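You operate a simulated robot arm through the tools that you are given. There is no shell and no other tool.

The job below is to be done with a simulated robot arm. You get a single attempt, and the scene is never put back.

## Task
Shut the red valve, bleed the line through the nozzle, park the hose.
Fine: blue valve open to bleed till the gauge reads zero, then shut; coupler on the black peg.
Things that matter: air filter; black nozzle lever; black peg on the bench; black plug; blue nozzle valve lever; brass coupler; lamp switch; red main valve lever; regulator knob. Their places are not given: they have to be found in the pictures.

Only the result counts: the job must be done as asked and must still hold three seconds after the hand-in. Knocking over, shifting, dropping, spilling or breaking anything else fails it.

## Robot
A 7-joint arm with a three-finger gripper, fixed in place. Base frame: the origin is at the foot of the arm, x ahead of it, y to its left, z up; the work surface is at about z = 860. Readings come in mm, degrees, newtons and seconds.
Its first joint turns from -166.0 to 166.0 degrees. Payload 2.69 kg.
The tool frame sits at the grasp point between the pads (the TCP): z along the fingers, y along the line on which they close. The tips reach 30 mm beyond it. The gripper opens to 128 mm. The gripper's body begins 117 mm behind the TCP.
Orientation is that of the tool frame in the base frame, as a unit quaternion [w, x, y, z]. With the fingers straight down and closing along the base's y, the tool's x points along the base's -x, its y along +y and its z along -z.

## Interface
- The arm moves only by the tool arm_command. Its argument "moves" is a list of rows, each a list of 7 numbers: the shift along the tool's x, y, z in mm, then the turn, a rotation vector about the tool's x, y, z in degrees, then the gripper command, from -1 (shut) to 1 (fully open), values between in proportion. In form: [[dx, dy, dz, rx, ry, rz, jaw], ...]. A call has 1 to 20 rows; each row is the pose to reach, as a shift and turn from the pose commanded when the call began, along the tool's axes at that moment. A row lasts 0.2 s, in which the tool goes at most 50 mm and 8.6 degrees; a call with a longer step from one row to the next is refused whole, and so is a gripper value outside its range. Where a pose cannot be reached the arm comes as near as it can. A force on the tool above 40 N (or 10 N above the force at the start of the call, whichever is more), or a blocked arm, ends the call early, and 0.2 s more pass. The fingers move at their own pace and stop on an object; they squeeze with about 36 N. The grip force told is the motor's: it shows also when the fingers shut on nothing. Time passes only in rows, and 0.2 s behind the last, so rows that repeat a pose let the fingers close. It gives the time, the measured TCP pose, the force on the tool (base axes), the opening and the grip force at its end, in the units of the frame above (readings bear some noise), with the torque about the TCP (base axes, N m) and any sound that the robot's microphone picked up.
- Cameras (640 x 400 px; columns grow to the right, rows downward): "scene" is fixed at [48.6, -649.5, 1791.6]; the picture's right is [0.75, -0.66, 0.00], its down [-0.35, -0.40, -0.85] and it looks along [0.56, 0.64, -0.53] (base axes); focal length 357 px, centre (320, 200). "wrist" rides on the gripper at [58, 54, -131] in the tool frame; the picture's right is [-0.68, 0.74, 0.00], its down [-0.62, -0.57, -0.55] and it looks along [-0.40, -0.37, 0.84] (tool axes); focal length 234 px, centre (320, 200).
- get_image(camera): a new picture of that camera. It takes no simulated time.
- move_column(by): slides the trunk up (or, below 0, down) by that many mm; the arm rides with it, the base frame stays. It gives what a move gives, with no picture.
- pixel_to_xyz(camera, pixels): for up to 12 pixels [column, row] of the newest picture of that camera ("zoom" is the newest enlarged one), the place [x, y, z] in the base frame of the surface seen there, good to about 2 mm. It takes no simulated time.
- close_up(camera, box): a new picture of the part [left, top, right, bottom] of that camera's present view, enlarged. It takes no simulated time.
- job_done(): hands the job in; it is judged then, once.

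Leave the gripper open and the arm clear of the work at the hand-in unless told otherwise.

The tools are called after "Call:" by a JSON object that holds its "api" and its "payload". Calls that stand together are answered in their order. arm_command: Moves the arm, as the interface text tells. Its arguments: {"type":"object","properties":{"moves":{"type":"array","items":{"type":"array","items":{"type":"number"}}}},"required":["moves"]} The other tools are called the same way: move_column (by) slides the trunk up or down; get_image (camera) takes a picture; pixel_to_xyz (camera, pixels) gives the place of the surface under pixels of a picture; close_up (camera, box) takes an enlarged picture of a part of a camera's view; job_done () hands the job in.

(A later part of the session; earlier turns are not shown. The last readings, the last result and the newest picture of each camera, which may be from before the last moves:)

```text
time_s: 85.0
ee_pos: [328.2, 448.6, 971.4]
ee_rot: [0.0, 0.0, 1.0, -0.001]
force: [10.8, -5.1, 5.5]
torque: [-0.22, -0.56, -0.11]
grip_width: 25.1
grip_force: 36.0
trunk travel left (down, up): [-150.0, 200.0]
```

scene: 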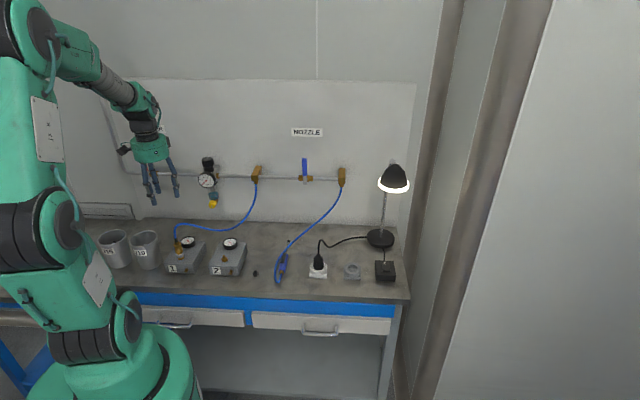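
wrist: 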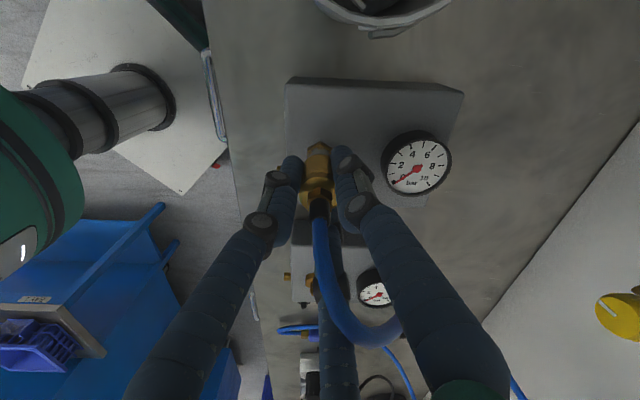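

Forces are small. Now I pull straight up slowly and watch the force.

Call:
{"api": "arm_command", "payload": {"moves": [[-0.4, -0.3, -1, 0, 0, 0, -1], [-0.5, -0.3, -2, 0, 0, 0, -1], [-0.5, -0.3, -3, 0, 0, 0, -1], [-0.5, -0.3, -4, 0, 0, 0, -1], [-0.5, -0.3, -5, 0, 0, 0, -1], [-0.5, -0.3, -6, 0, 0, 0, -1]]}}

Call:
{"api": "close_up", "payload": {"camera": "scene", "box": [140, 200, 236, 280]}}

```text
time_s: 86.4
ee_pos: [330.4, 448.5, 976.5]
ee_rot: [0.001, 0.0, 1.0, -0.001]
force: [1.3, -1.2, 2.1]
torque: [-0.1, -0.04, 0.01]
grip_width: 25.4
grip_force: 35.8
trunk travel left (down, up): [-150.0, 200.0]
```

```text
5.00 times, centred on (188, 240) of scene
```

zoom: 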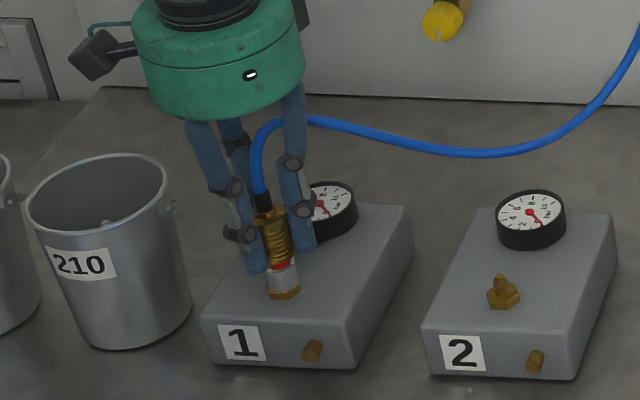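

The collar slid up about 5 mm and uncovered a red ring — the sleeve is pulled back. I keep pulling up.

Call:
{"api": "arm_command", "payload": {"moves": [[0, 0, -2, 0, 0, 0, -1], [0, 0, -4, 0, 0, 0, -1], [0, 0, -6, 0, 0, 0, -1], [0, 0, -8, 0, 0, 0, -1], [0, 0, -10, 0, 0, 0, -1], [0, 0, -10, 0, 0, 0, -1]]}}

Call:
{"api": "close_up", "payload": {"camera": "scene", "box": [140, 200, 236, 280]}}

```text
time_s: 87.8
ee_pos: [329.4, 448.5, 987.6]
ee_rot: [0.0, 0.001, 1.0, -0.002]
force: [0.0, 0.9, -0.9]
torque: [0.02, 0.0, 0.01]
grip_width: 25.3
grip_force: 36.0
trunk travel left (down, up): [-150.0, 200.0]
```

```text
5.00 times, centred on (188, 240) of scene
```

zoom: 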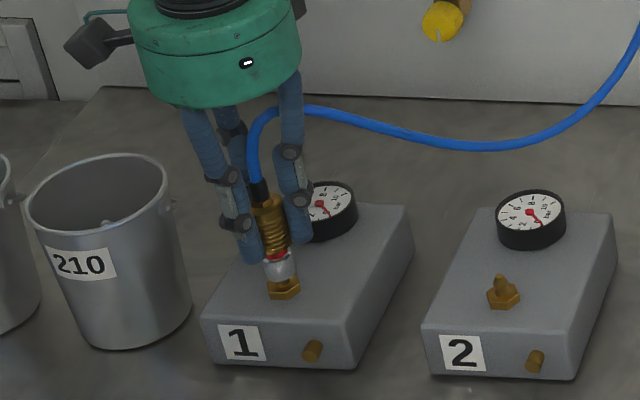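

The coupler is off the nipple with hardly any force. I lift it another 60 mm, clear of everything.

Call:
{"api": "arm_command", "payload": {"moves": [[0, 0, -10, 0, 0, 0, -1], [0, 0, -25, 0, 0, 0, -1], [0, 0, -45, 0, 0, 0, -1], [0, 0, -65, 0, 0, 0, -1], [0, 0, -65, 0, 0, 0, -1]]}}

Call:
{"api": "get_image", "payload": {"camera": "scene"}}

Call:
{"api": "get_image", "payload": {"camera": "wrist"}}

Call:
{"api": "close_up", "payload": {"camera": "scene", "box": [140, 190, 268, 290]}}

```text
time_s: 89.0
ee_pos: [329.0, 447.3, 1053.1]
ee_rot: [0.0, 0.0, 1.0, -0.002]
force: [0.1, -0.9, -1.6]
torque: [0.0, -0.03, 0.02]
grip_width: 25.3
grip_force: 36.2
trunk travel left (down, up): [-150.0, 200.0]
```

```text
taken
```

scene: 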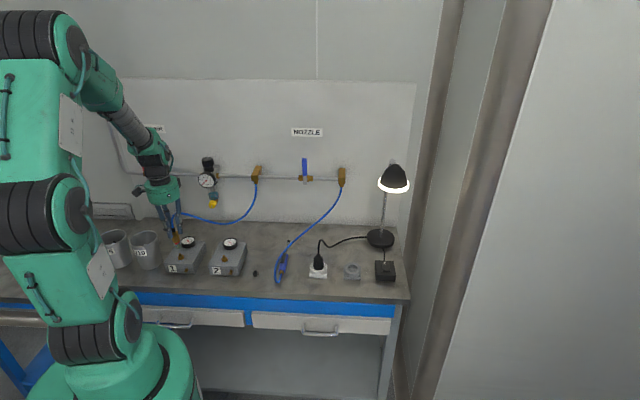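

```text
taken
```

wrist: 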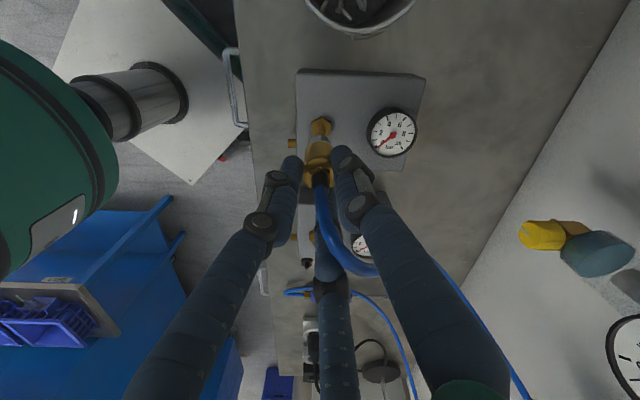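

```text
4.00 times, centred on (204, 240) of scene
```

zoom: 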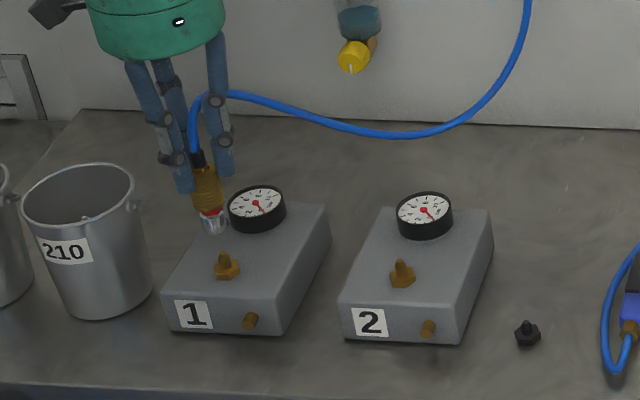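

The coupler hangs in the jaws with its sleeve back; both boxes are in place. I carry it over the bench to above the black peg at about (518,240), turning 50° so the hose keeps leaving between the fingers toward its wall port.

Call:
{"api": "arm_command", "payload": {"moves": [[-21, -23, 1.5, 0, 0, -5.6, -1], [-42, -46, 3, 0, 0, -11.1, -1], [-63, -69, 4.5, 0, 0, -16.7, -1], [-84, -92, 6, 0, 0, -22.2, -1], [-105, -115, 7.5, 0, 0, -27.8, -1], [-126, -138, 9, 0, 0, -33.3, -1], [-147, -161, 10.5, 0, 0, -38.9, -1], [-168, -184, 12, 0, 0, -44.4, -1], [-189, -206.8, 13, 0, 0, -50, -1], [-189, -206.8, 13, 0, 0, -50, -1]]}}

Call:
{"api": "get_image", "payload": {"camera": "scene"}}

Call:
{"api": "get_image", "payload": {"camera": "wrist"}}

Call:
{"api": "close_up", "payload": {"camera": "scene", "box": [200, 200, 328, 300]}}

```text
time_s: 91.2
ee_pos: [517.3, 242.2, 1040.2]
ee_rot: [0.0, -0.423, 0.906, -0.001]
force: [-0.3, -0.1, -0.9]
torque: [0.01, 0.01, 0.02]
grip_width: 25.6
grip_force: 36.5
trunk travel left (down, up): [-150.0, 200.0]
```

```text
taken
```

scene: 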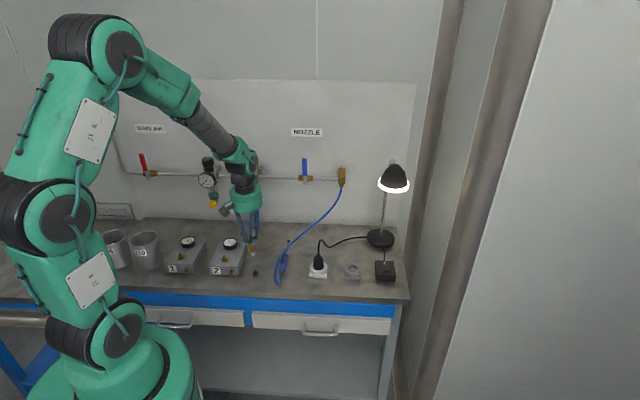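

```text
taken
```

wrist: 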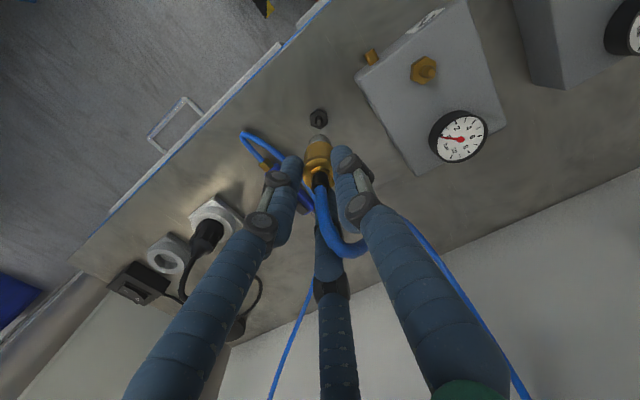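

```text
4.00 times, centred on (264, 250) of scene
```

zoom: 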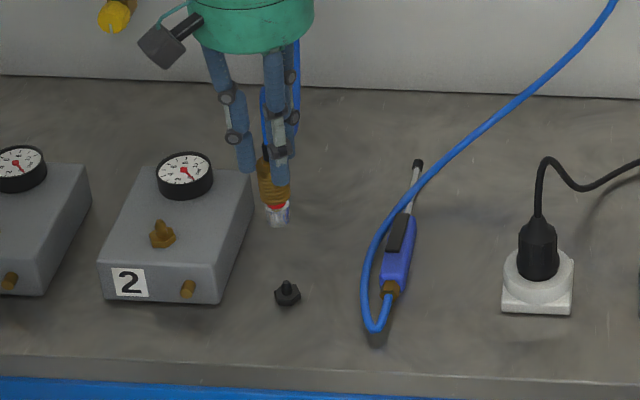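

The coupler hangs above the peg. I enlarge both views to measure the peg axis and the coupler mouth.

Call:
{"api": "close_up", "payload": {"camera": "wrist", "box": [288, 90, 352, 150]}}

Call:
{"api": "pixel_to_xyz", "payload": {"camera": "wrist", "pixels": [[318, 116], [318, 120], [313, 119], [323, 119], [318, 125], [318, 111], [320, 134], [318, 138], [314, 136], [326, 136], [318, 150], [318, 170]]}}

Call:
{"api": "close_up", "payload": {"camera": "scene", "box": [246, 230, 278, 282]}}

```text
6.67 times, centred on (320, 120) of wrist
```

zoom: 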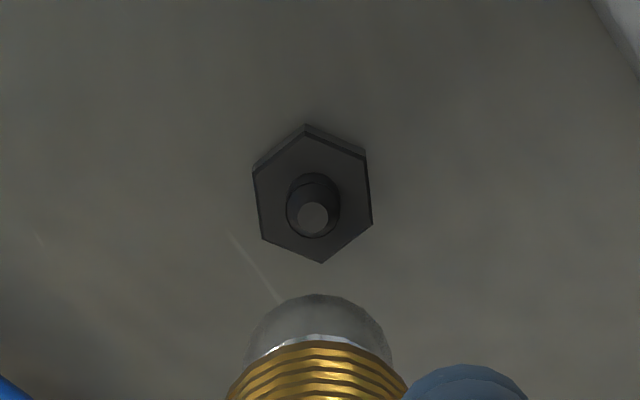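

```text
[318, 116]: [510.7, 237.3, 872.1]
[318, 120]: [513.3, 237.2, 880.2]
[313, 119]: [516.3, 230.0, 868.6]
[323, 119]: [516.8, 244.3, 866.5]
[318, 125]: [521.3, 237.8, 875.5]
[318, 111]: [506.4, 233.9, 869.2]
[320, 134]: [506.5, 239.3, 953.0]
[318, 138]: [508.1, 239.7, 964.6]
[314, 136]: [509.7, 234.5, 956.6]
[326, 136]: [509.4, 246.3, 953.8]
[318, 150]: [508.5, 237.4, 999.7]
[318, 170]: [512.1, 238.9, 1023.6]
```

```text
7.69 times, centred on (262, 256) of scene
```

zoom: 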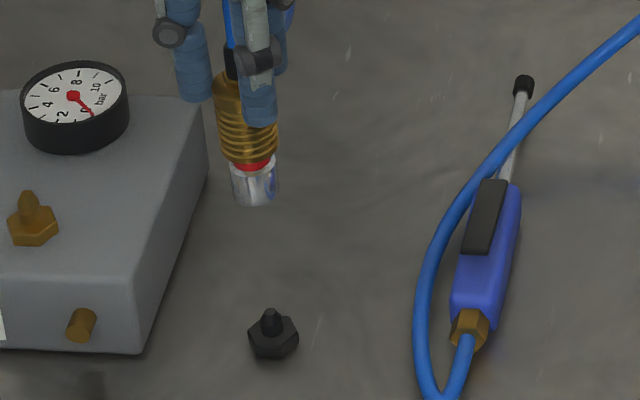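

I retake the wrist enlargement and sample the six hex corners, the pin top and the coupler's mouth to get exact axes.

Call:
{"api": "close_up", "payload": {"camera": "wrist", "box": [288, 90, 352, 150]}}

Call:
{"api": "pixel_to_xyz", "payload": {"camera": "zoom", "pixels": [[306, 142], [357, 160], [362, 217], [322, 253], [270, 233], [262, 174], [313, 217], [306, 210], [320, 210], [313, 224], [313, 185], [318, 305]]}}

Call:
{"api": "close_up", "payload": {"camera": "scene", "box": [240, 230, 284, 285]}}

Call:
{"api": "pixel_to_xyz", "payload": {"camera": "scene", "pixels": [[253, 248], [253, 246], [252, 244], [253, 250], [254, 249], [251, 249], [255, 247], [255, 272], [255, 270], [255, 275]]}}

```text
6.67 times, centred on (320, 120) of wrist
```

zoom: 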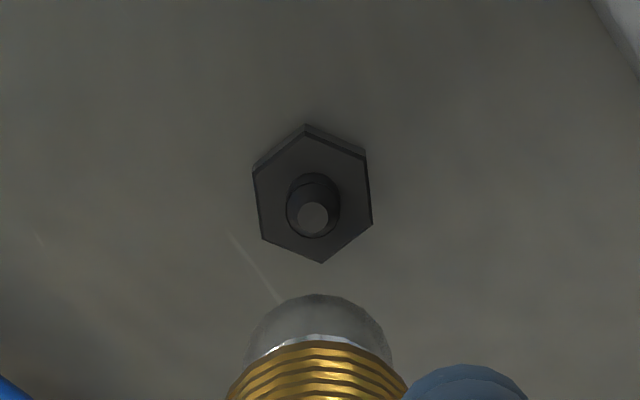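

```text
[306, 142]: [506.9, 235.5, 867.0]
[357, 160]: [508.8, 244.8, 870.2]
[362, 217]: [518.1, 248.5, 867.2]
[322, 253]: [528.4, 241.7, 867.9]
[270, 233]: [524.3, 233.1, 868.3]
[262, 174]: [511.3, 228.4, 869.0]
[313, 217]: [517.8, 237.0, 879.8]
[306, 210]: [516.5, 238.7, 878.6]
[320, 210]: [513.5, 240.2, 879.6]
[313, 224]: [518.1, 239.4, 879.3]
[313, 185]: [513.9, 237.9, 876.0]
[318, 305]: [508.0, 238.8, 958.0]
```

```text
7.27 times, centred on (262, 258) of scene
```

zoom: 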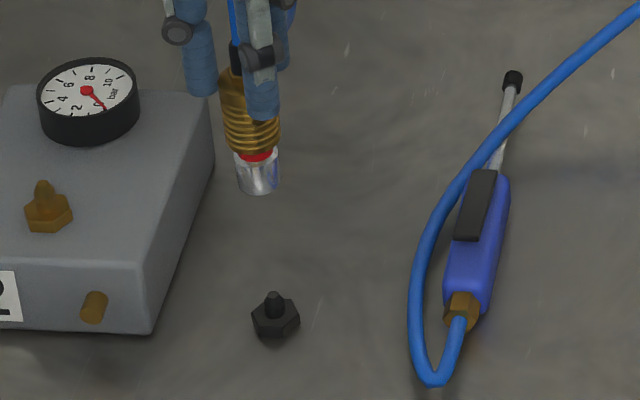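

```text
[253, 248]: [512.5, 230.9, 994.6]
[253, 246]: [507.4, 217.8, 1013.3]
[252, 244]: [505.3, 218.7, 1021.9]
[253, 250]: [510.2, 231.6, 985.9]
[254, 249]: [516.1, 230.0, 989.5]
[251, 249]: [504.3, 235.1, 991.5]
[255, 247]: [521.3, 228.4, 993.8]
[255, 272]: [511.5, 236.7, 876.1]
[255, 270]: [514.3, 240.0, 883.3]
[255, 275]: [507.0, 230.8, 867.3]
```

The peg axis is at (516.4,238.7), pin top z≈880, hex top z≈868. The coupler has slipped down about 25 mm in the jaws during the lift: its mouth is at z≈955, axis ≈(518,240.4). I shift by (-1.6,-1.7) and lower slowly by 60 mm, leaving the mouth about 15 mm over the pin.

Call:
{"api": "arm_command", "payload": {"moves": [[1.2, 0, 5, 0, 0, 0, -1], [2.3, 0.1, 12, 0, 0, 0, -1], [2.3, 0.1, 20, 0, 0, 0, -1], [2.3, 0.1, 28, 0, 0, 0, -1], [2.3, 0.1, 36, 0, 0, 0, -1], [2.3, 0.1, 44, 0, 0, 0, -1], [2.3, 0.1, 52, 0, 0, 0, -1], [2.3, 0.1, 60, 0, 0, 0, -1], [2.3, 0.1, 60, 0, 0, 0, -1]]}}

Call:
{"api": "close_up", "payload": {"camera": "scene", "box": [240, 240, 272, 280]}}

Call:
{"api": "close_up", "payload": {"camera": "wrist", "box": [280, 90, 360, 180]}}

```text
time_s: 93.2
ee_pos: [518.1, 240.6, 980.6]
ee_rot: [-0.001, -0.423, 0.906, 0.0]
force: [0.2, -0.5, -1.2]
torque: [0.04, -0.01, 0.02]
grip_width: 25.3
grip_force: 36.5
trunk travel left (down, up): [-150.0, 200.0]
```

```text
10.00 times, centred on (256, 260) of scene
```

zoom: 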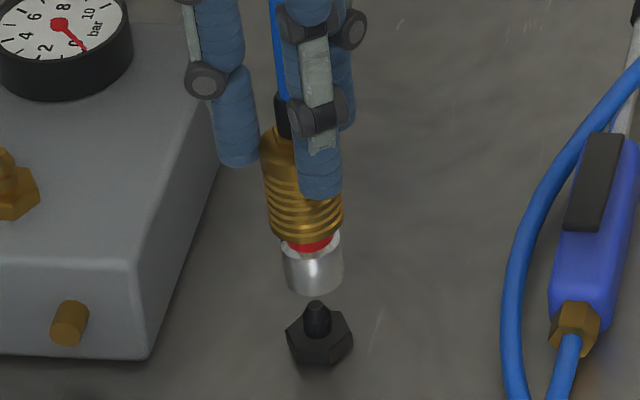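

```text
4.44 times, centred on (320, 135) of wrist
```

zoom: 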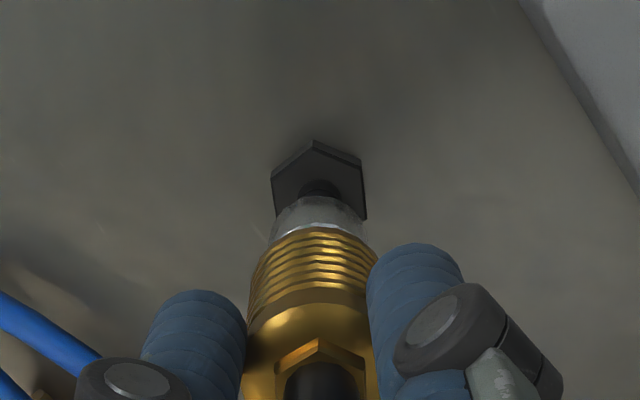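

The mouth is just above the pin and looks well lined up in the scene view. I measure both to check the depth direction.

Call:
{"api": "pixel_to_xyz", "payload": {"camera": "zoom", "pixels": [[320, 215], [270, 215], [362, 215], [310, 225], [335, 225], [318, 188], [300, 180], [340, 180]]}}

Call:
{"api": "close_up", "payload": {"camera": "scene", "box": [240, 240, 272, 280]}}

Call:
{"api": "pixel_to_xyz", "payload": {"camera": "zoom", "pixels": [[313, 262], [313, 275], [314, 288], [290, 268], [338, 266], [316, 305], [317, 315], [318, 350], [298, 340], [340, 340]]}}

```text
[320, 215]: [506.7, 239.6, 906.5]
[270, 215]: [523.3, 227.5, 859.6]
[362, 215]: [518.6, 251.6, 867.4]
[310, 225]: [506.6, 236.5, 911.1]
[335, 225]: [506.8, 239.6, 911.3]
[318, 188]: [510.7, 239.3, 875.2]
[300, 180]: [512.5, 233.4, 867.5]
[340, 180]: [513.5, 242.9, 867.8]
```

```text
10.00 times, centred on (256, 260) of scene
```

zoom: 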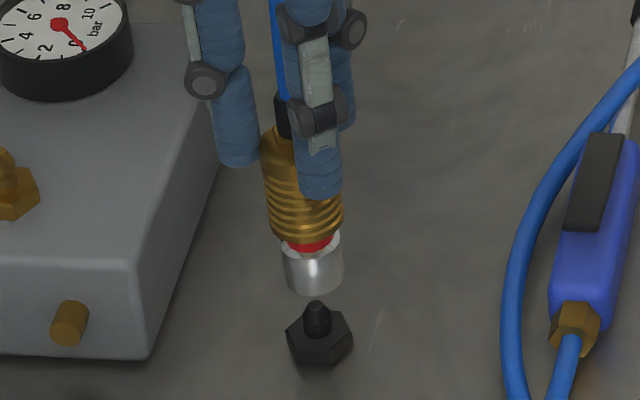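

```text
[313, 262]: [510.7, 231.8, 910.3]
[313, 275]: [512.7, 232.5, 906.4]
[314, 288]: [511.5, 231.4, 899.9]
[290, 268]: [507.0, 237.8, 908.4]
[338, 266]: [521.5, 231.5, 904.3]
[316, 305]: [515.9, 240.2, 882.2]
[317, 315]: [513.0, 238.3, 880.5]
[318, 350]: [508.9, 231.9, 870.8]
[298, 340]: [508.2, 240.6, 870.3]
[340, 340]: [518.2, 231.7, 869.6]
```

Scene and wrist views agree to within about 1–1.5 mm; the coupler is slightly too far from the base side. I shift by about (-1,-0.8) and lower 16 mm so that the mouth is at the pin top.

Call:
{"api": "arm_command", "payload": {"moves": [[0.6, 0.1, 4, 0, 0, 0, -1], [1.3, 0.25, 8, 0, 0, 0, -1], [1.3, 0.25, 12, 0, 0, 0, -1], [1.3, 0.25, 16, 0, 0, 0, -1], [1.3, 0.25, 16, 0, 0, 0, -1]]}}

Call:
{"api": "close_up", "payload": {"camera": "scene", "box": [240, 240, 272, 280]}}

Call:
{"api": "close_up", "payload": {"camera": "wrist", "box": [280, 90, 360, 180]}}

```text
time_s: 94.4
ee_pos: [518.0, 239.8, 963.1]
ee_rot: [0.0, -0.422, 0.906, -0.002]
force: [-0.1, -0.1, -1.3]
torque: [0.03, 0.03, -0.01]
grip_width: 25.5
grip_force: 36.3
trunk travel left (down, up): [-150.0, 200.0]
```

```text
10.00 times, centred on (256, 260) of scene
```

zoom: 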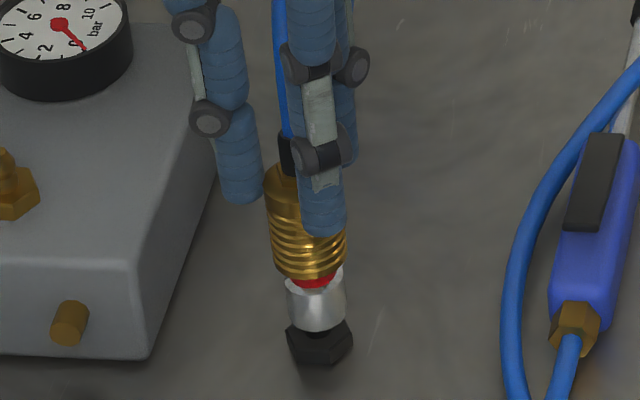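

```text
4.44 times, centred on (320, 135) of wrist
```

zoom: 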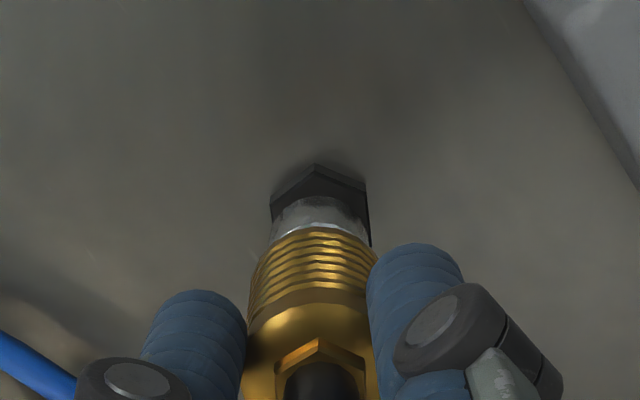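

No contact yet; the mouth is at the pin. I lower slowly by 2 mm steps over 14 mm and watch the force.

Call:
{"api": "arm_command", "payload": {"moves": [[0, 0, 2, 0, 0, 0, -1], [0, 0, 4, 0, 0, 0, -1], [0, 0, 6, 0, 0, 0, -1], [0, 0, 8, 0, 0, 0, -1], [0, 0, 10, 0, 0, 0, -1], [0, 0, 10, 0, 0, 0, -1]]}}

Call:
{"api": "close_up", "payload": {"camera": "scene", "box": [240, 240, 272, 280]}}

```text
time_s: 95.8
ee_pos: [516.3, 239.0, 953.0]
ee_rot: [-0.001, -0.423, 0.906, -0.001]
force: [-1.3, 8.4, 4.4]
torque: [0.78, 0.17, 0.0]
grip_width: 25.0
grip_force: 35.7
trunk travel left (down, up): [-150.0, 200.0]
```

```text
10.00 times, centred on (256, 260) of scene
```

zoom: 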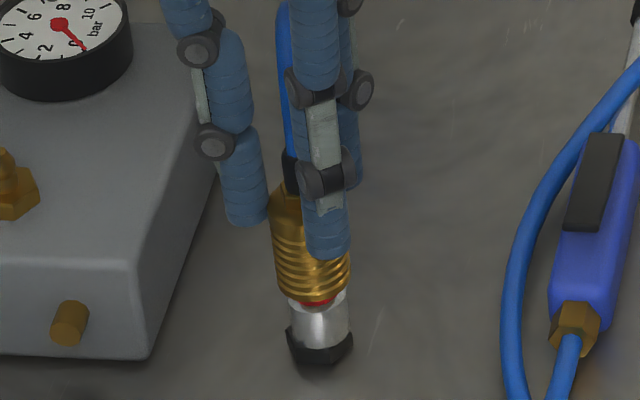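

The pin is inside the mouth; a side force of +8 N in y shows I'm about 1 mm too far to -y. I correct +1.2 mm in y and press on down.

Call:
{"api": "arm_command", "payload": {"moves": [[-0.9, 0.8, 0, 0, 0, 0, -1], [-0.9, 0.8, 1.5, 0, 0, 0, -1], [-0.9, 0.8, 3, 0, 0, 0, -1], [-0.9, 0.8, 4.5, 0, 0, 0, -1], [-0.9, 0.8, 4.5, 0, 0, 0, -1]]}}

Call:
{"api": "close_up", "payload": {"camera": "scene", "box": [240, 240, 272, 280]}}

```text
time_s: 97.0
ee_pos: [516.1, 241.1, 949.1]
ee_rot: [-0.001, -0.423, 0.906, -0.001]
force: [0.6, -4.0, 8.2]
torque: [-0.28, -0.04, 0.01]
grip_width: 25.8
grip_force: 35.8
trunk travel left (down, up): [-150.0, 200.0]
```

```text
10.00 times, centred on (256, 260) of scene
```

zoom: 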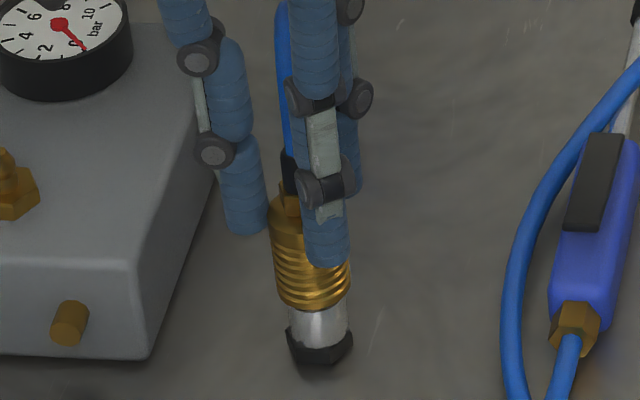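

The red ring has disappeared, so the sleeve has come forward; about 8 N downwards. I press 3 mm more to make sure that it's fully seated.

Call:
{"api": "arm_command", "payload": {"moves": [[0.3, -0.3, 1, 0, 0, 0, -1], [0.3, -0.3, 2, 0, 0, 0, -1], [0.3, -0.3, 3, 0, 0, 0, -1], [0.3, -0.3, 3, 0, 0, 0, -1]]}}

Call:
{"api": "close_up", "payload": {"camera": "scene", "box": [240, 240, 272, 280]}}

```text
time_s: 98.0
ee_pos: [517.5, 241.0, 947.7]
ee_rot: [0.0, -0.422, 0.906, -0.002]
force: [-2.2, -3.3, 29.0]
torque: [-0.02, 0.04, 0.05]
grip_width: 25.6
grip_force: 36.0
trunk travel left (down, up): [-150.0, 200.0]
```

```text
10.00 times, centred on (256, 260) of scene
```

zoom: 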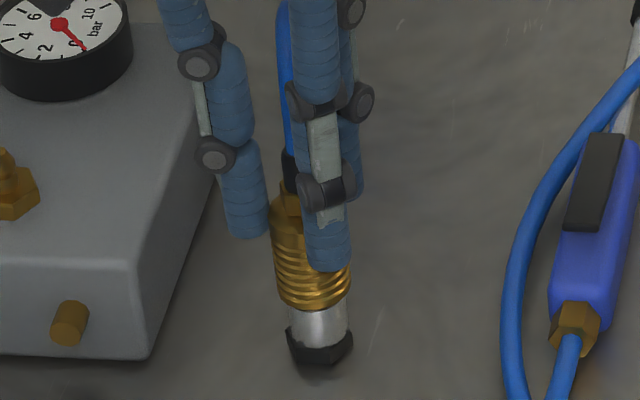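

A firm 29 N: it is down on the hex. I ease back 1.5 mm to take off the load, then open the jaws.

Call:
{"api": "arm_command", "payload": {"moves": [[0, 0, -0.8, 0, 0, 0, -1], [0, 0, -1.3, 0, 0, 0, -1], [0, 0, -1.3, 0, 0, 0, -0.45], [0, 0, -1.3, 0, 0, 0, -0.2], [0, 0, -1.3, 0, 0, 0, 0], [0, 0, -1.3, 0, 0, 0, 0]]}}

Call:
{"api": "close_up", "payload": {"camera": "scene", "box": [230, 230, 282, 280]}}

Call:
{"api": "get_image", "payload": {"camera": "wrist"}}

```text
time_s: 99.4
ee_pos: [516.8, 240.7, 948.3]
ee_rot: [-0.001, -0.423, 0.906, -0.001]
force: [0.8, 0.1, 0.5]
torque: [0.01, -0.03, -0.03]
grip_width: 63.8
grip_force: 0.1
trunk travel left (down, up): [-150.0, 200.0]
```

```text
8.00 times, centred on (256, 255) of scene
```

zoom: 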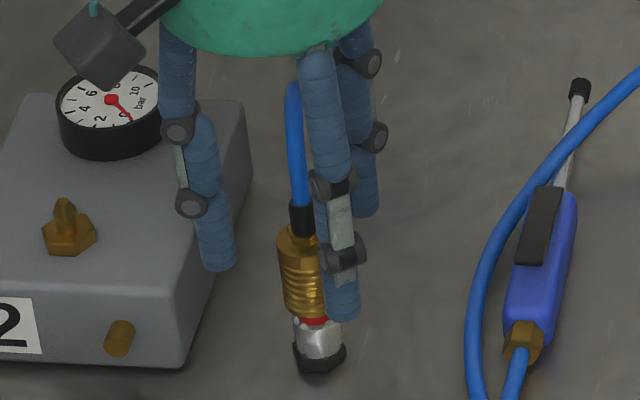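

```text
taken
```

wrist: 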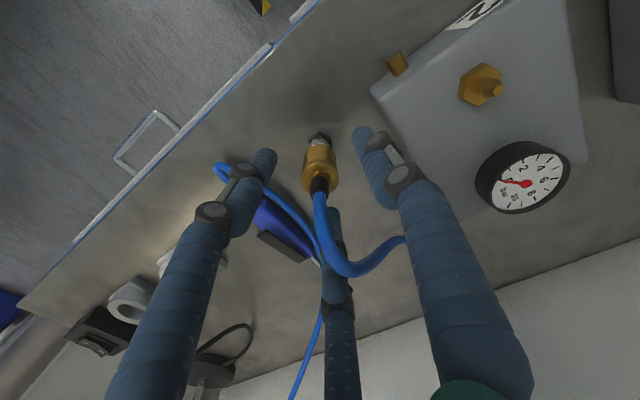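

After release the red ring is showing again, so the sleeve isn't locked onto the peg yet. I measure how deep it sits and compare with the nipple on box 1.

Call:
{"api": "close_up", "payload": {"camera": "scene", "box": [240, 245, 272, 280]}}

Call:
{"api": "close_up", "payload": {"camera": "scene", "box": [164, 240, 196, 275]}}

Call:
{"api": "pixel_to_xyz", "payload": {"camera": "scene", "pixels": [[180, 255], [180, 256], [180, 257], [180, 258], [181, 259], [181, 260], [181, 261], [183, 262]]}}

Call:
{"api": "pixel_to_xyz", "payload": {"camera": "scene", "pixels": [[253, 258], [254, 260], [255, 262], [255, 263], [256, 264], [256, 265], [256, 266], [256, 267], [256, 268], [256, 269]]}}

```text
11.43 times, centred on (256, 262) of scene
```

zoom: 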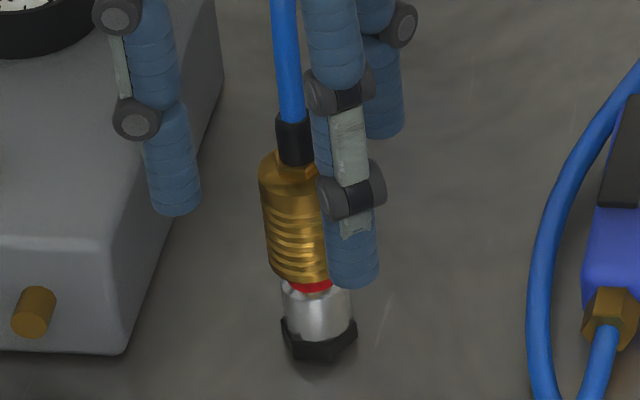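

```text
11.43 times, centred on (180, 258) of scene
```

zoom: 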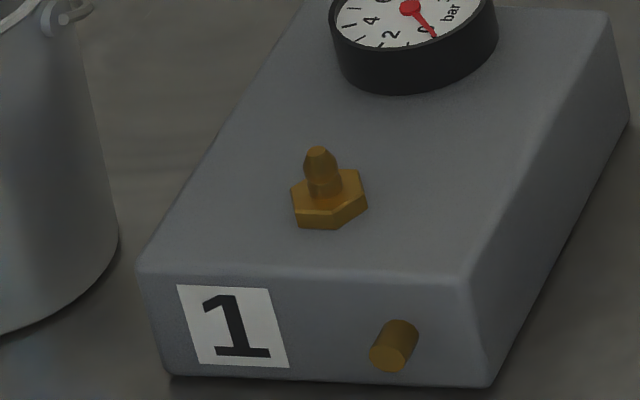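

```text
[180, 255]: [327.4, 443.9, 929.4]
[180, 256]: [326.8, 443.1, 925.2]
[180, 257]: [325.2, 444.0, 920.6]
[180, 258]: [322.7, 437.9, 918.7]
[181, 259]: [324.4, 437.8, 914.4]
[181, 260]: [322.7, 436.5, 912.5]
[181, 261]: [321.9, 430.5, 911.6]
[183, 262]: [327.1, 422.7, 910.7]
```

```text
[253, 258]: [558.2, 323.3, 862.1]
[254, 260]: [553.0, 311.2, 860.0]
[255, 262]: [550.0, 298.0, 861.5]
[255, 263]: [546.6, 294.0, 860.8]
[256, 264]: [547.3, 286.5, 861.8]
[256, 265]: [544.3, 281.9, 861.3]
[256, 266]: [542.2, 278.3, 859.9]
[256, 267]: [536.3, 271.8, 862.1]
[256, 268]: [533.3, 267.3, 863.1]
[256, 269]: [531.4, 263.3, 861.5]
```

Pixel lookups on the old scene picture are stale for the coupler; I take fresh pictures and measure the coupler on the peg.

Call:
{"api": "get_image", "payload": {"camera": "scene"}}

Call:
{"api": "close_up", "payload": {"camera": "scene", "box": [240, 245, 272, 280]}}

Call:
{"api": "pixel_to_xyz", "payload": {"camera": "zoom", "pixels": [[280, 165], [290, 185], [290, 210], [292, 240], [300, 262], [305, 278], [308, 287], [315, 300], [318, 320], [320, 334], [322, 350], [318, 342]]}}

```text
taken
```

scene: 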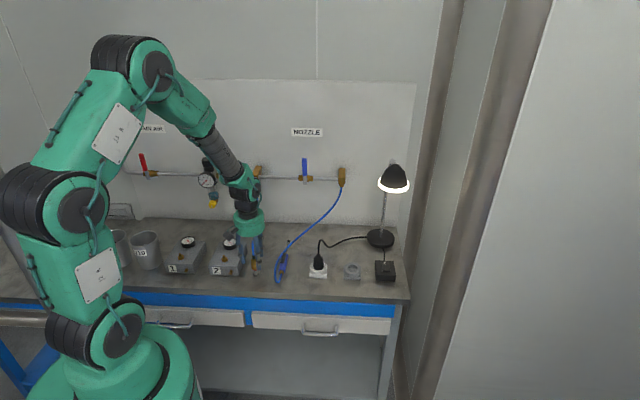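

```text
11.43 times, centred on (256, 262) of scene
```

zoom: 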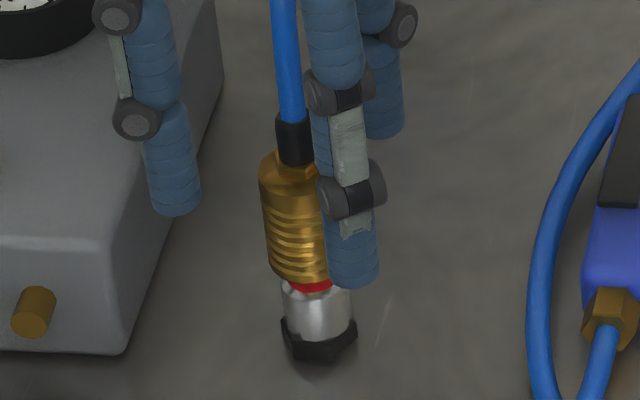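

```text
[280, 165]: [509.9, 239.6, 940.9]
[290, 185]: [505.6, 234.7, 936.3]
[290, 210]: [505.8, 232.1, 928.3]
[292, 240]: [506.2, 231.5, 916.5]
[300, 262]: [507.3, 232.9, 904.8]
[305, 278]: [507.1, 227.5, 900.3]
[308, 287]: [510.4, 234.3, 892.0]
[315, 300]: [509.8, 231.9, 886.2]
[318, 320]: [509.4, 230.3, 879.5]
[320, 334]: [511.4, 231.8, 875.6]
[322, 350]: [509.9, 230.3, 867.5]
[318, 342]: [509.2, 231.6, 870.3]
```

The body sits at about the same depth as it did on box 1, but the sleeve isn't forward. Before I re-grip lower for a firmer push, I check the clearance between the left finger and box 2's edge.

Call:
{"api": "pixel_to_xyz", "payload": {"camera": "zoom", "pixels": [[205, 80], [150, 175], [105, 235], [222, 70], [130, 350], [160, 270], [205, 150], [180, 190], [165, 150], [345, 260], [385, 110], [60, 245]]}}

Call:
{"api": "close_up", "payload": {"camera": "wrist", "box": [200, 80, 440, 280]}}

```text
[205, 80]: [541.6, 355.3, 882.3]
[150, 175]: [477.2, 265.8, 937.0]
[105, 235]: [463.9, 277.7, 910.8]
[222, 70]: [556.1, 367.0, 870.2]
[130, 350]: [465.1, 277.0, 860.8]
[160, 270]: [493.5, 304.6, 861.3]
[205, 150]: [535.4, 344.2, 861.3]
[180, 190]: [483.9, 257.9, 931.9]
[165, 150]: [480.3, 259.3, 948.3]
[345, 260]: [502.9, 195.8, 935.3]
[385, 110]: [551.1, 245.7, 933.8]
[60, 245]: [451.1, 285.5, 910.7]
```

```text
2.00 times, centred on (320, 180) of wrist
```

zoom: 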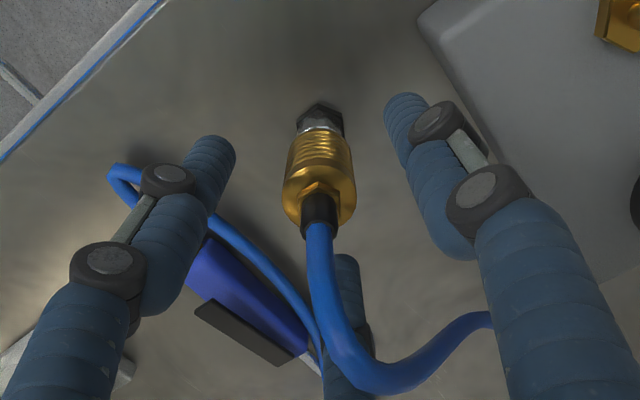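

There are over 20 mm to box 2 and no other obstacle. I lower the open jaws 18 mm for a fuller grip on the collar and close.

Call:
{"api": "arm_command", "payload": {"moves": [[0, 0, 6, 0, 0, 0, 0], [0, 0, 12, 0, 0, 0, 0], [0, 0, 18, 0, 0, 0, 0], [0, 0, 18, 0, 0, 0, 0], [0, 0, 18, 0, 0, 0, -0.4], [0, 0, 18, 0, 0, 0, -1], [0, 0, 18, 0, 0, 0, -1], [0, 0, 18, 0, 0, 0, -1]]}}

Call:
{"api": "close_up", "payload": {"camera": "scene", "box": [240, 245, 272, 280]}}

```text
time_s: 101.2
ee_pos: [517.6, 241.3, 930.1]
ee_rot: [0.0, -0.423, 0.906, -0.001]
force: [1.2, 0.8, 0.2]
torque: [0.01, -0.03, 0.03]
grip_width: 25.4
grip_force: 36.0
trunk travel left (down, up): [-150.0, 200.0]
```

```text
11.43 times, centred on (256, 262) of scene
```

zoom: 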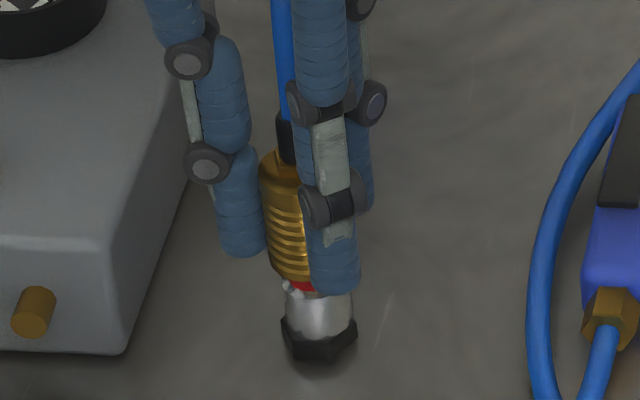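

Gripped with no side load. Now I push down slowly; the 40 N guard stops me if it is too much.

Call:
{"api": "arm_command", "payload": {"moves": [[0, 0, 1.5, 0, 0, 0, -1], [0, 0, 3, 0, 0, 0, -1], [0, 0, 4.5, 0, 0, 0, -1], [0, 0, 6, 0, 0, 0, -1], [0, 0, 7, 0, 0, 0, -1], [0, 0, 8, 0, 0, 0, -1], [0, 0, 8, 0, 0, 0, -1]]}}

Call:
{"api": "close_up", "payload": {"camera": "scene", "box": [240, 245, 272, 280]}}

```text
time_s: 102.8
ee_pos: [517.2, 240.1, 923.4]
ee_rot: [0.001, -0.423, 0.906, -0.001]
force: [5.0, -2.7, 17.2]
torque: [-0.14, -0.16, -0.03]
grip_width: 25.5
grip_force: 36.0
trunk travel left (down, up): [-150.0, 200.0]
```

```text
11.43 times, centred on (256, 262) of scene
```

zoom: 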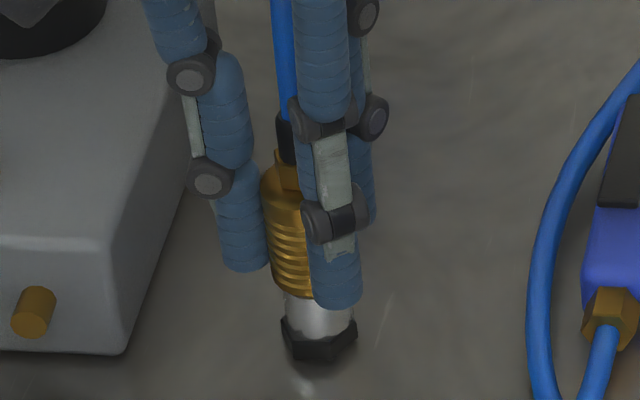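

The sleeve is forward again at 17 N. I push a little further (to about 35 N) and then open the jaws directly without easing up.

Call:
{"api": "arm_command", "payload": {"moves": [[0, 0, 1, 0, 0, 0, -1], [0, 0, 1.8, 0, 0, 0, -1], [0, 0, 1.8, 0, 0, 0, -1]]}}

```text
time_s: 103.6
ee_pos: [517.2, 241.0, 920.8]
ee_rot: [0.001, -0.422, 0.907, -0.002]
force: [3.8, 3.2, 29.7]
torque: [0.16, -0.11, -0.04]
grip_width: 25.3
grip_force: 35.9
trunk travel left (down, up): [-150.0, 200.0]
```

29.7 N down. Now I open the jaws at this height.

Call:
{"api": "arm_command", "payload": {"moves": [[0, 0, 0, 0, 0, 0, -0.45], [0, 0, 0, 0, 0, 0, 0], [0, 0, 0, 0, 0, 0, 0]]}}

Call:
{"api": "close_up", "payload": {"camera": "scene", "box": [240, 245, 272, 280]}}

Call:
{"api": "close_up", "payload": {"camera": "wrist", "box": [260, 100, 380, 200]}}

```text
time_s: 104.4
ee_pos: [515.8, 239.4, 920.3]
ee_rot: [0.0, -0.423, 0.906, -0.001]
force: [0.1, 0.3, -0.1]
torque: [0.0, 0.02, -0.02]
grip_width: 63.8
grip_force: 0.0
trunk travel left (down, up): [-150.0, 200.0]
```

```text
11.43 times, centred on (256, 262) of scene
```

zoom: 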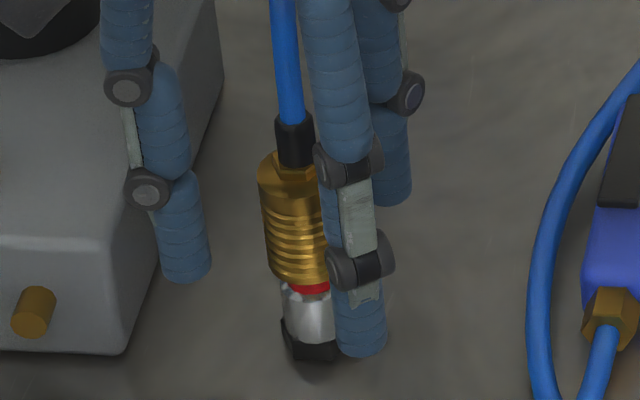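

```text
4.00 times, centred on (320, 150) of wrist
```

zoom: 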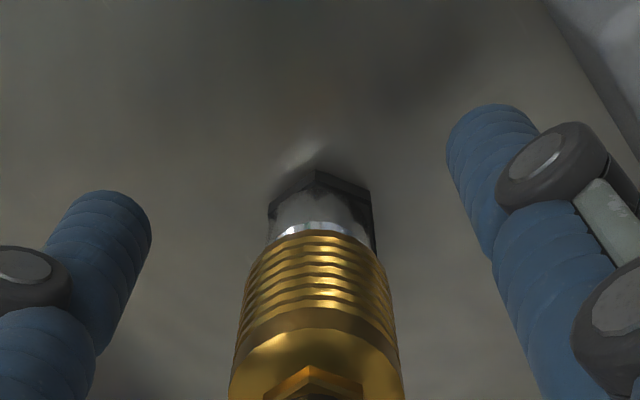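

The red ring shows again, so the sleeve springs back by itself on this peg. I compare the height of the black hose sleeve above the hex with how it was on box 1, to see if the body is fully down.

Call:
{"api": "get_image", "payload": {"camera": "scene"}}

Call:
{"api": "close_up", "payload": {"camera": "scene", "box": [240, 235, 272, 280]}}

Call:
{"api": "pixel_to_xyz", "payload": {"camera": "scene", "pixels": [[253, 253], [253, 254], [253, 255], [253, 256], [254, 257], [254, 258], [254, 259], [254, 260], [254, 262], [254, 264], [254, 266], [254, 268]]}}

Call:
{"api": "pixel_to_xyz", "payload": {"camera": "scene", "pixels": [[254, 269], [254, 270], [255, 271], [255, 272], [255, 273], [255, 274], [255, 275], [255, 276], [256, 277], [224, 259], [225, 256], [225, 254]]}}

```text
taken
```

scene: 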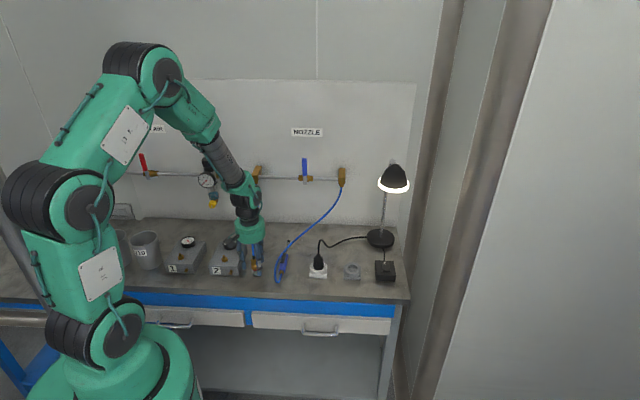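

```text
8.89 times, centred on (256, 258) of scene
```

zoom: 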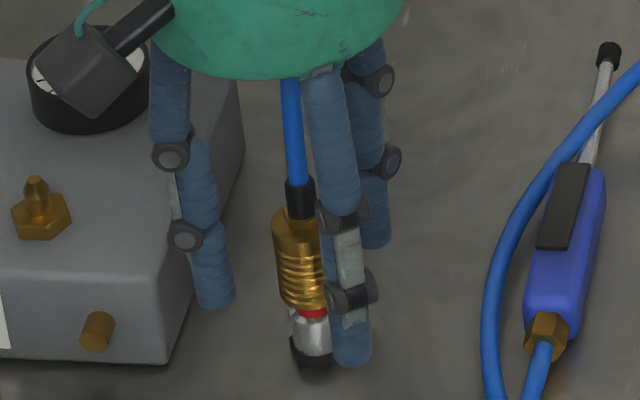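

```text
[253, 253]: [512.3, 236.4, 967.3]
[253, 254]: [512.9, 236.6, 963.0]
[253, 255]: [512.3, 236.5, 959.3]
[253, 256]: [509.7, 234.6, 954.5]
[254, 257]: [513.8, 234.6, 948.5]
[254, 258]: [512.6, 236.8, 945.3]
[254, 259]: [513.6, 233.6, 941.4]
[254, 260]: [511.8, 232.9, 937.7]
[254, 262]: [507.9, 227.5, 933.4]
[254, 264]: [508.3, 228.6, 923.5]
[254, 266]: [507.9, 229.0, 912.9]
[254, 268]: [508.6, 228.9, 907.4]
```

```text
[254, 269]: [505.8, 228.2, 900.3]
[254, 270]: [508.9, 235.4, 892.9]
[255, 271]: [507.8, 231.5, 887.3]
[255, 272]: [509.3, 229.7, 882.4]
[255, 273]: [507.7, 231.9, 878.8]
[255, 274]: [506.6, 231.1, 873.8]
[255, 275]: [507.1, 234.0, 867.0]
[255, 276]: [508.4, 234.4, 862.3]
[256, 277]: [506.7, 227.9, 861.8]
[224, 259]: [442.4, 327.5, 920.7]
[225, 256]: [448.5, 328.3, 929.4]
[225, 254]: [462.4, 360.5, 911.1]
```

The body is as deep on the peg as it was on box 1 (black sleeve about 72 mm above the hex in both cases). To be thorough I'll push on the body itself with the sleeve left free: raise the open jaws to the black hose sleeve (TCP z≈978) and close gently there.

Call:
{"api": "arm_command", "payload": {"moves": [[0, 0, -15, 0, 0, 0, 0], [0, 0, -30, 0, 0, 0, 0], [0, 0, -45, 0, 0, 0, 0], [0, 0, -58, 0, 0, 0, 0], [0, 0, -58, 0, 0, 0, -0.5], [0, 0, -58, 0, 0, 0, -1], [0, 0, -58, 0, 0, 0, -1], [0, 0, -58, 0, 0, 0, -1]]}}

Call:
{"api": "close_up", "payload": {"camera": "scene", "box": [240, 235, 272, 280]}}

Call:
{"api": "get_image", "payload": {"camera": "wrist"}}

```text
time_s: 106.2
ee_pos: [516.5, 240.0, 976.0]
ee_rot: [0.0, -0.422, 0.906, -0.001]
force: [-0.4, 0.1, -0.3]
torque: [-0.01, 0.0, 0.03]
grip_width: 12.5
grip_force: 35.6
trunk travel left (down, up): [-150.0, 200.0]
```

```text
8.89 times, centred on (256, 258) of scene
```

zoom: 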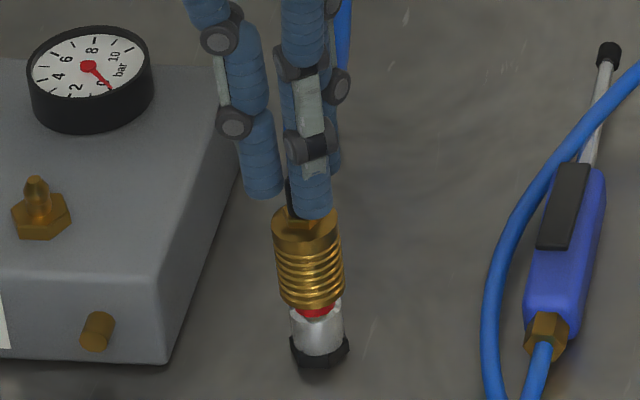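

```text
taken
```

wrist: 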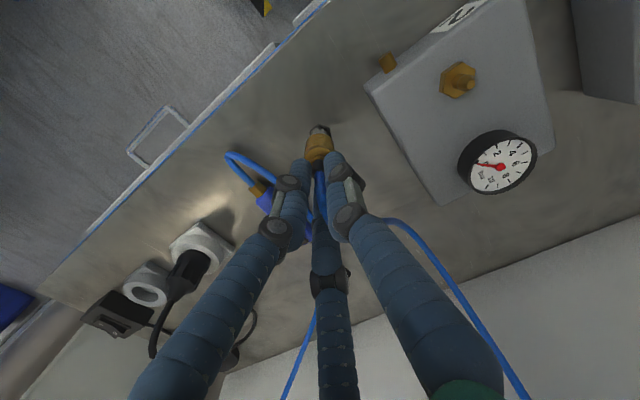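

I hold the black sleeve (12.5 mm) with no side load; the ring is still red. I push the body down slowly.

Call:
{"api": "arm_command", "payload": {"moves": [[0, 0, 1, 0, 0, 0, -1], [0, 0, 2, 0, 0, 0, -1], [0, 0, 3, 0, 0, 0, -1], [0, 0, 4, 0, 0, 0, -1], [0, 0, 4, 0, 0, 0, -1]]}}

Call:
{"api": "close_up", "payload": {"camera": "scene", "box": [240, 235, 272, 280]}}

```text
time_s: 107.4
ee_pos: [517.2, 239.8, 975.2]
ee_rot: [0.002, -0.422, 0.906, -0.001]
force: [-0.2, -0.2, 30.4]
torque: [0.02, -0.21, 0.14]
grip_width: 12.3
grip_force: 36.3
trunk travel left (down, up): [-150.0, 200.0]
```

```text
8.89 times, centred on (256, 258) of scene
```

zoom: 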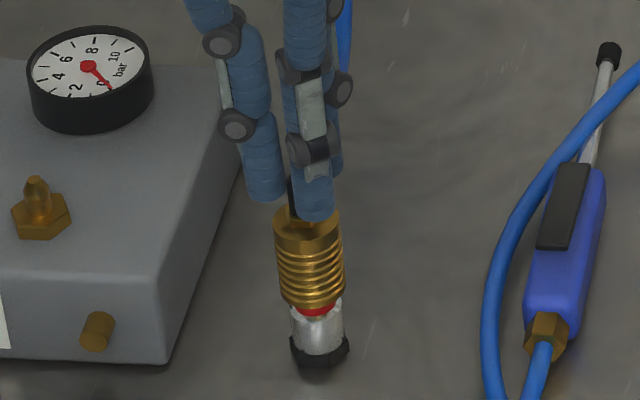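

30 N with no further motion: the body is hard down on the peg, so the peg simply carries the coupler. I ease off, open the jaws and then rise slowly, watching that the coupler and hose stay put.

Call:
{"api": "arm_command", "payload": {"moves": [[0, 0, -1.5, 0, 0, 0, -1], [0, 0, -3, 0, 0, 0, -1], [0, 0, -3, 0, 0, 0, -0.5], [0, 0, -3, 0, 0, 0, 0], [0, 0, -3, 0, 0, 0, 0.3], [0, 0, -3, 0, 0, 0, 0.3]]}}

Call:
{"api": "close_up", "payload": {"camera": "scene", "box": [220, 200, 292, 280]}}

Call:
{"api": "get_image", "payload": {"camera": "wrist"}}

```text
time_s: 108.8
ee_pos: [517.5, 239.1, 976.6]
ee_rot: [0.0, -0.423, 0.906, -0.001]
force: [0.4, -0.3, -0.3]
torque: [0.04, 0.02, 0.0]
grip_width: 83.2
grip_force: 0.0
trunk travel left (down, up): [-150.0, 200.0]
```

```text
5.00 times, centred on (256, 240) of scene
```

zoom: 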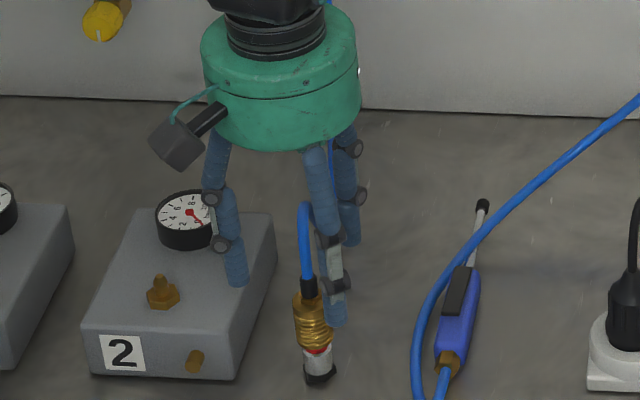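

```text
taken
```

wrist: 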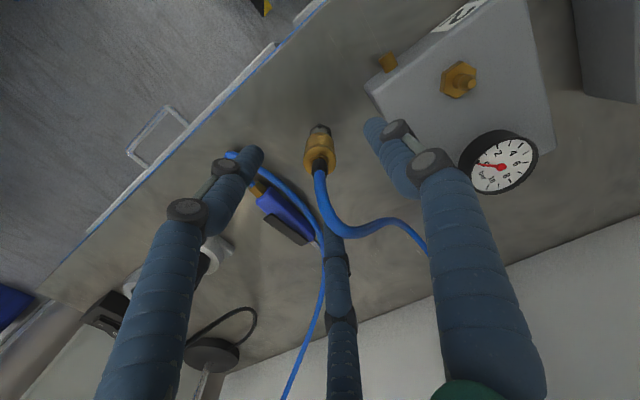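

Free and upright. I rise straight up slowly, then check.

Call:
{"api": "arm_command", "payload": {"moves": [[0, 0, -10, 0, 0, 0, 0.3], [0, 0, -20, 0, 0, 0, 0.3], [0, 0, -30, 0, 0, 0, 0.3], [0, 0, -42, 0, 0, 0, 0.3], [0, 0, -55, 0, 0, 0, 0.3], [0, 0, -70, 0, 0, 0, 0.3], [0, 0, -85, 0, 0, 0, 0.3], [0, 0, -100, 0, 0, 0, 0.3], [0, 0, -120, 0, 0, 0, 0.3], [0, 0, -120, 0, 0, 0, 0.3]]}}

Call:
{"api": "get_image", "payload": {"camera": "scene"}}

Call:
{"api": "close_up", "payload": {"camera": "scene", "box": [220, 190, 292, 285]}}

Call:
{"api": "get_image", "payload": {"camera": "wrist"}}

```text
time_s: 111.0
ee_pos: [517.2, 242.4, 1096.5]
ee_rot: [0.0, -0.423, 0.906, -0.001]
force: [-0.8, 0.1, 1.2]
torque: [-0.01, -0.03, -0.01]
grip_width: 83.2
grip_force: 0.0
trunk travel left (down, up): [-150.0, 200.0]
```

```text
taken
```

scene: 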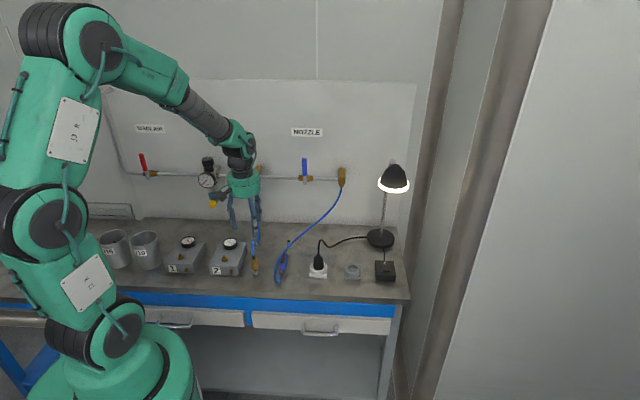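

```text
4.21 times, centred on (256, 238) of scene
```

zoom: 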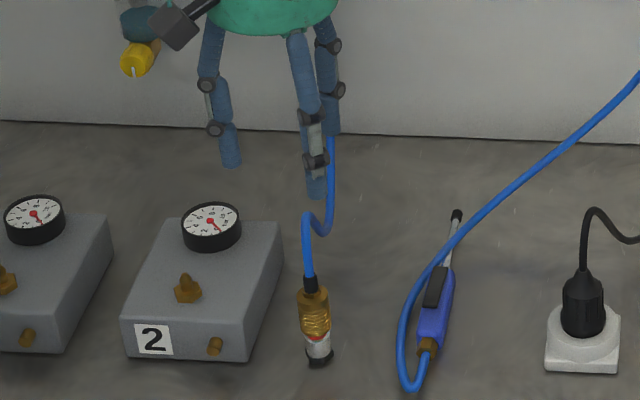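

```text
taken
```

wrist: 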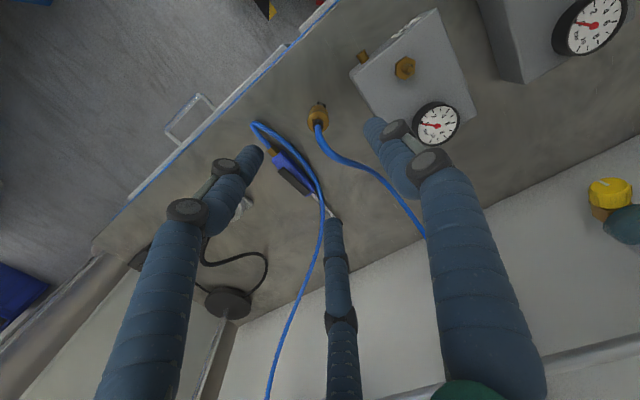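

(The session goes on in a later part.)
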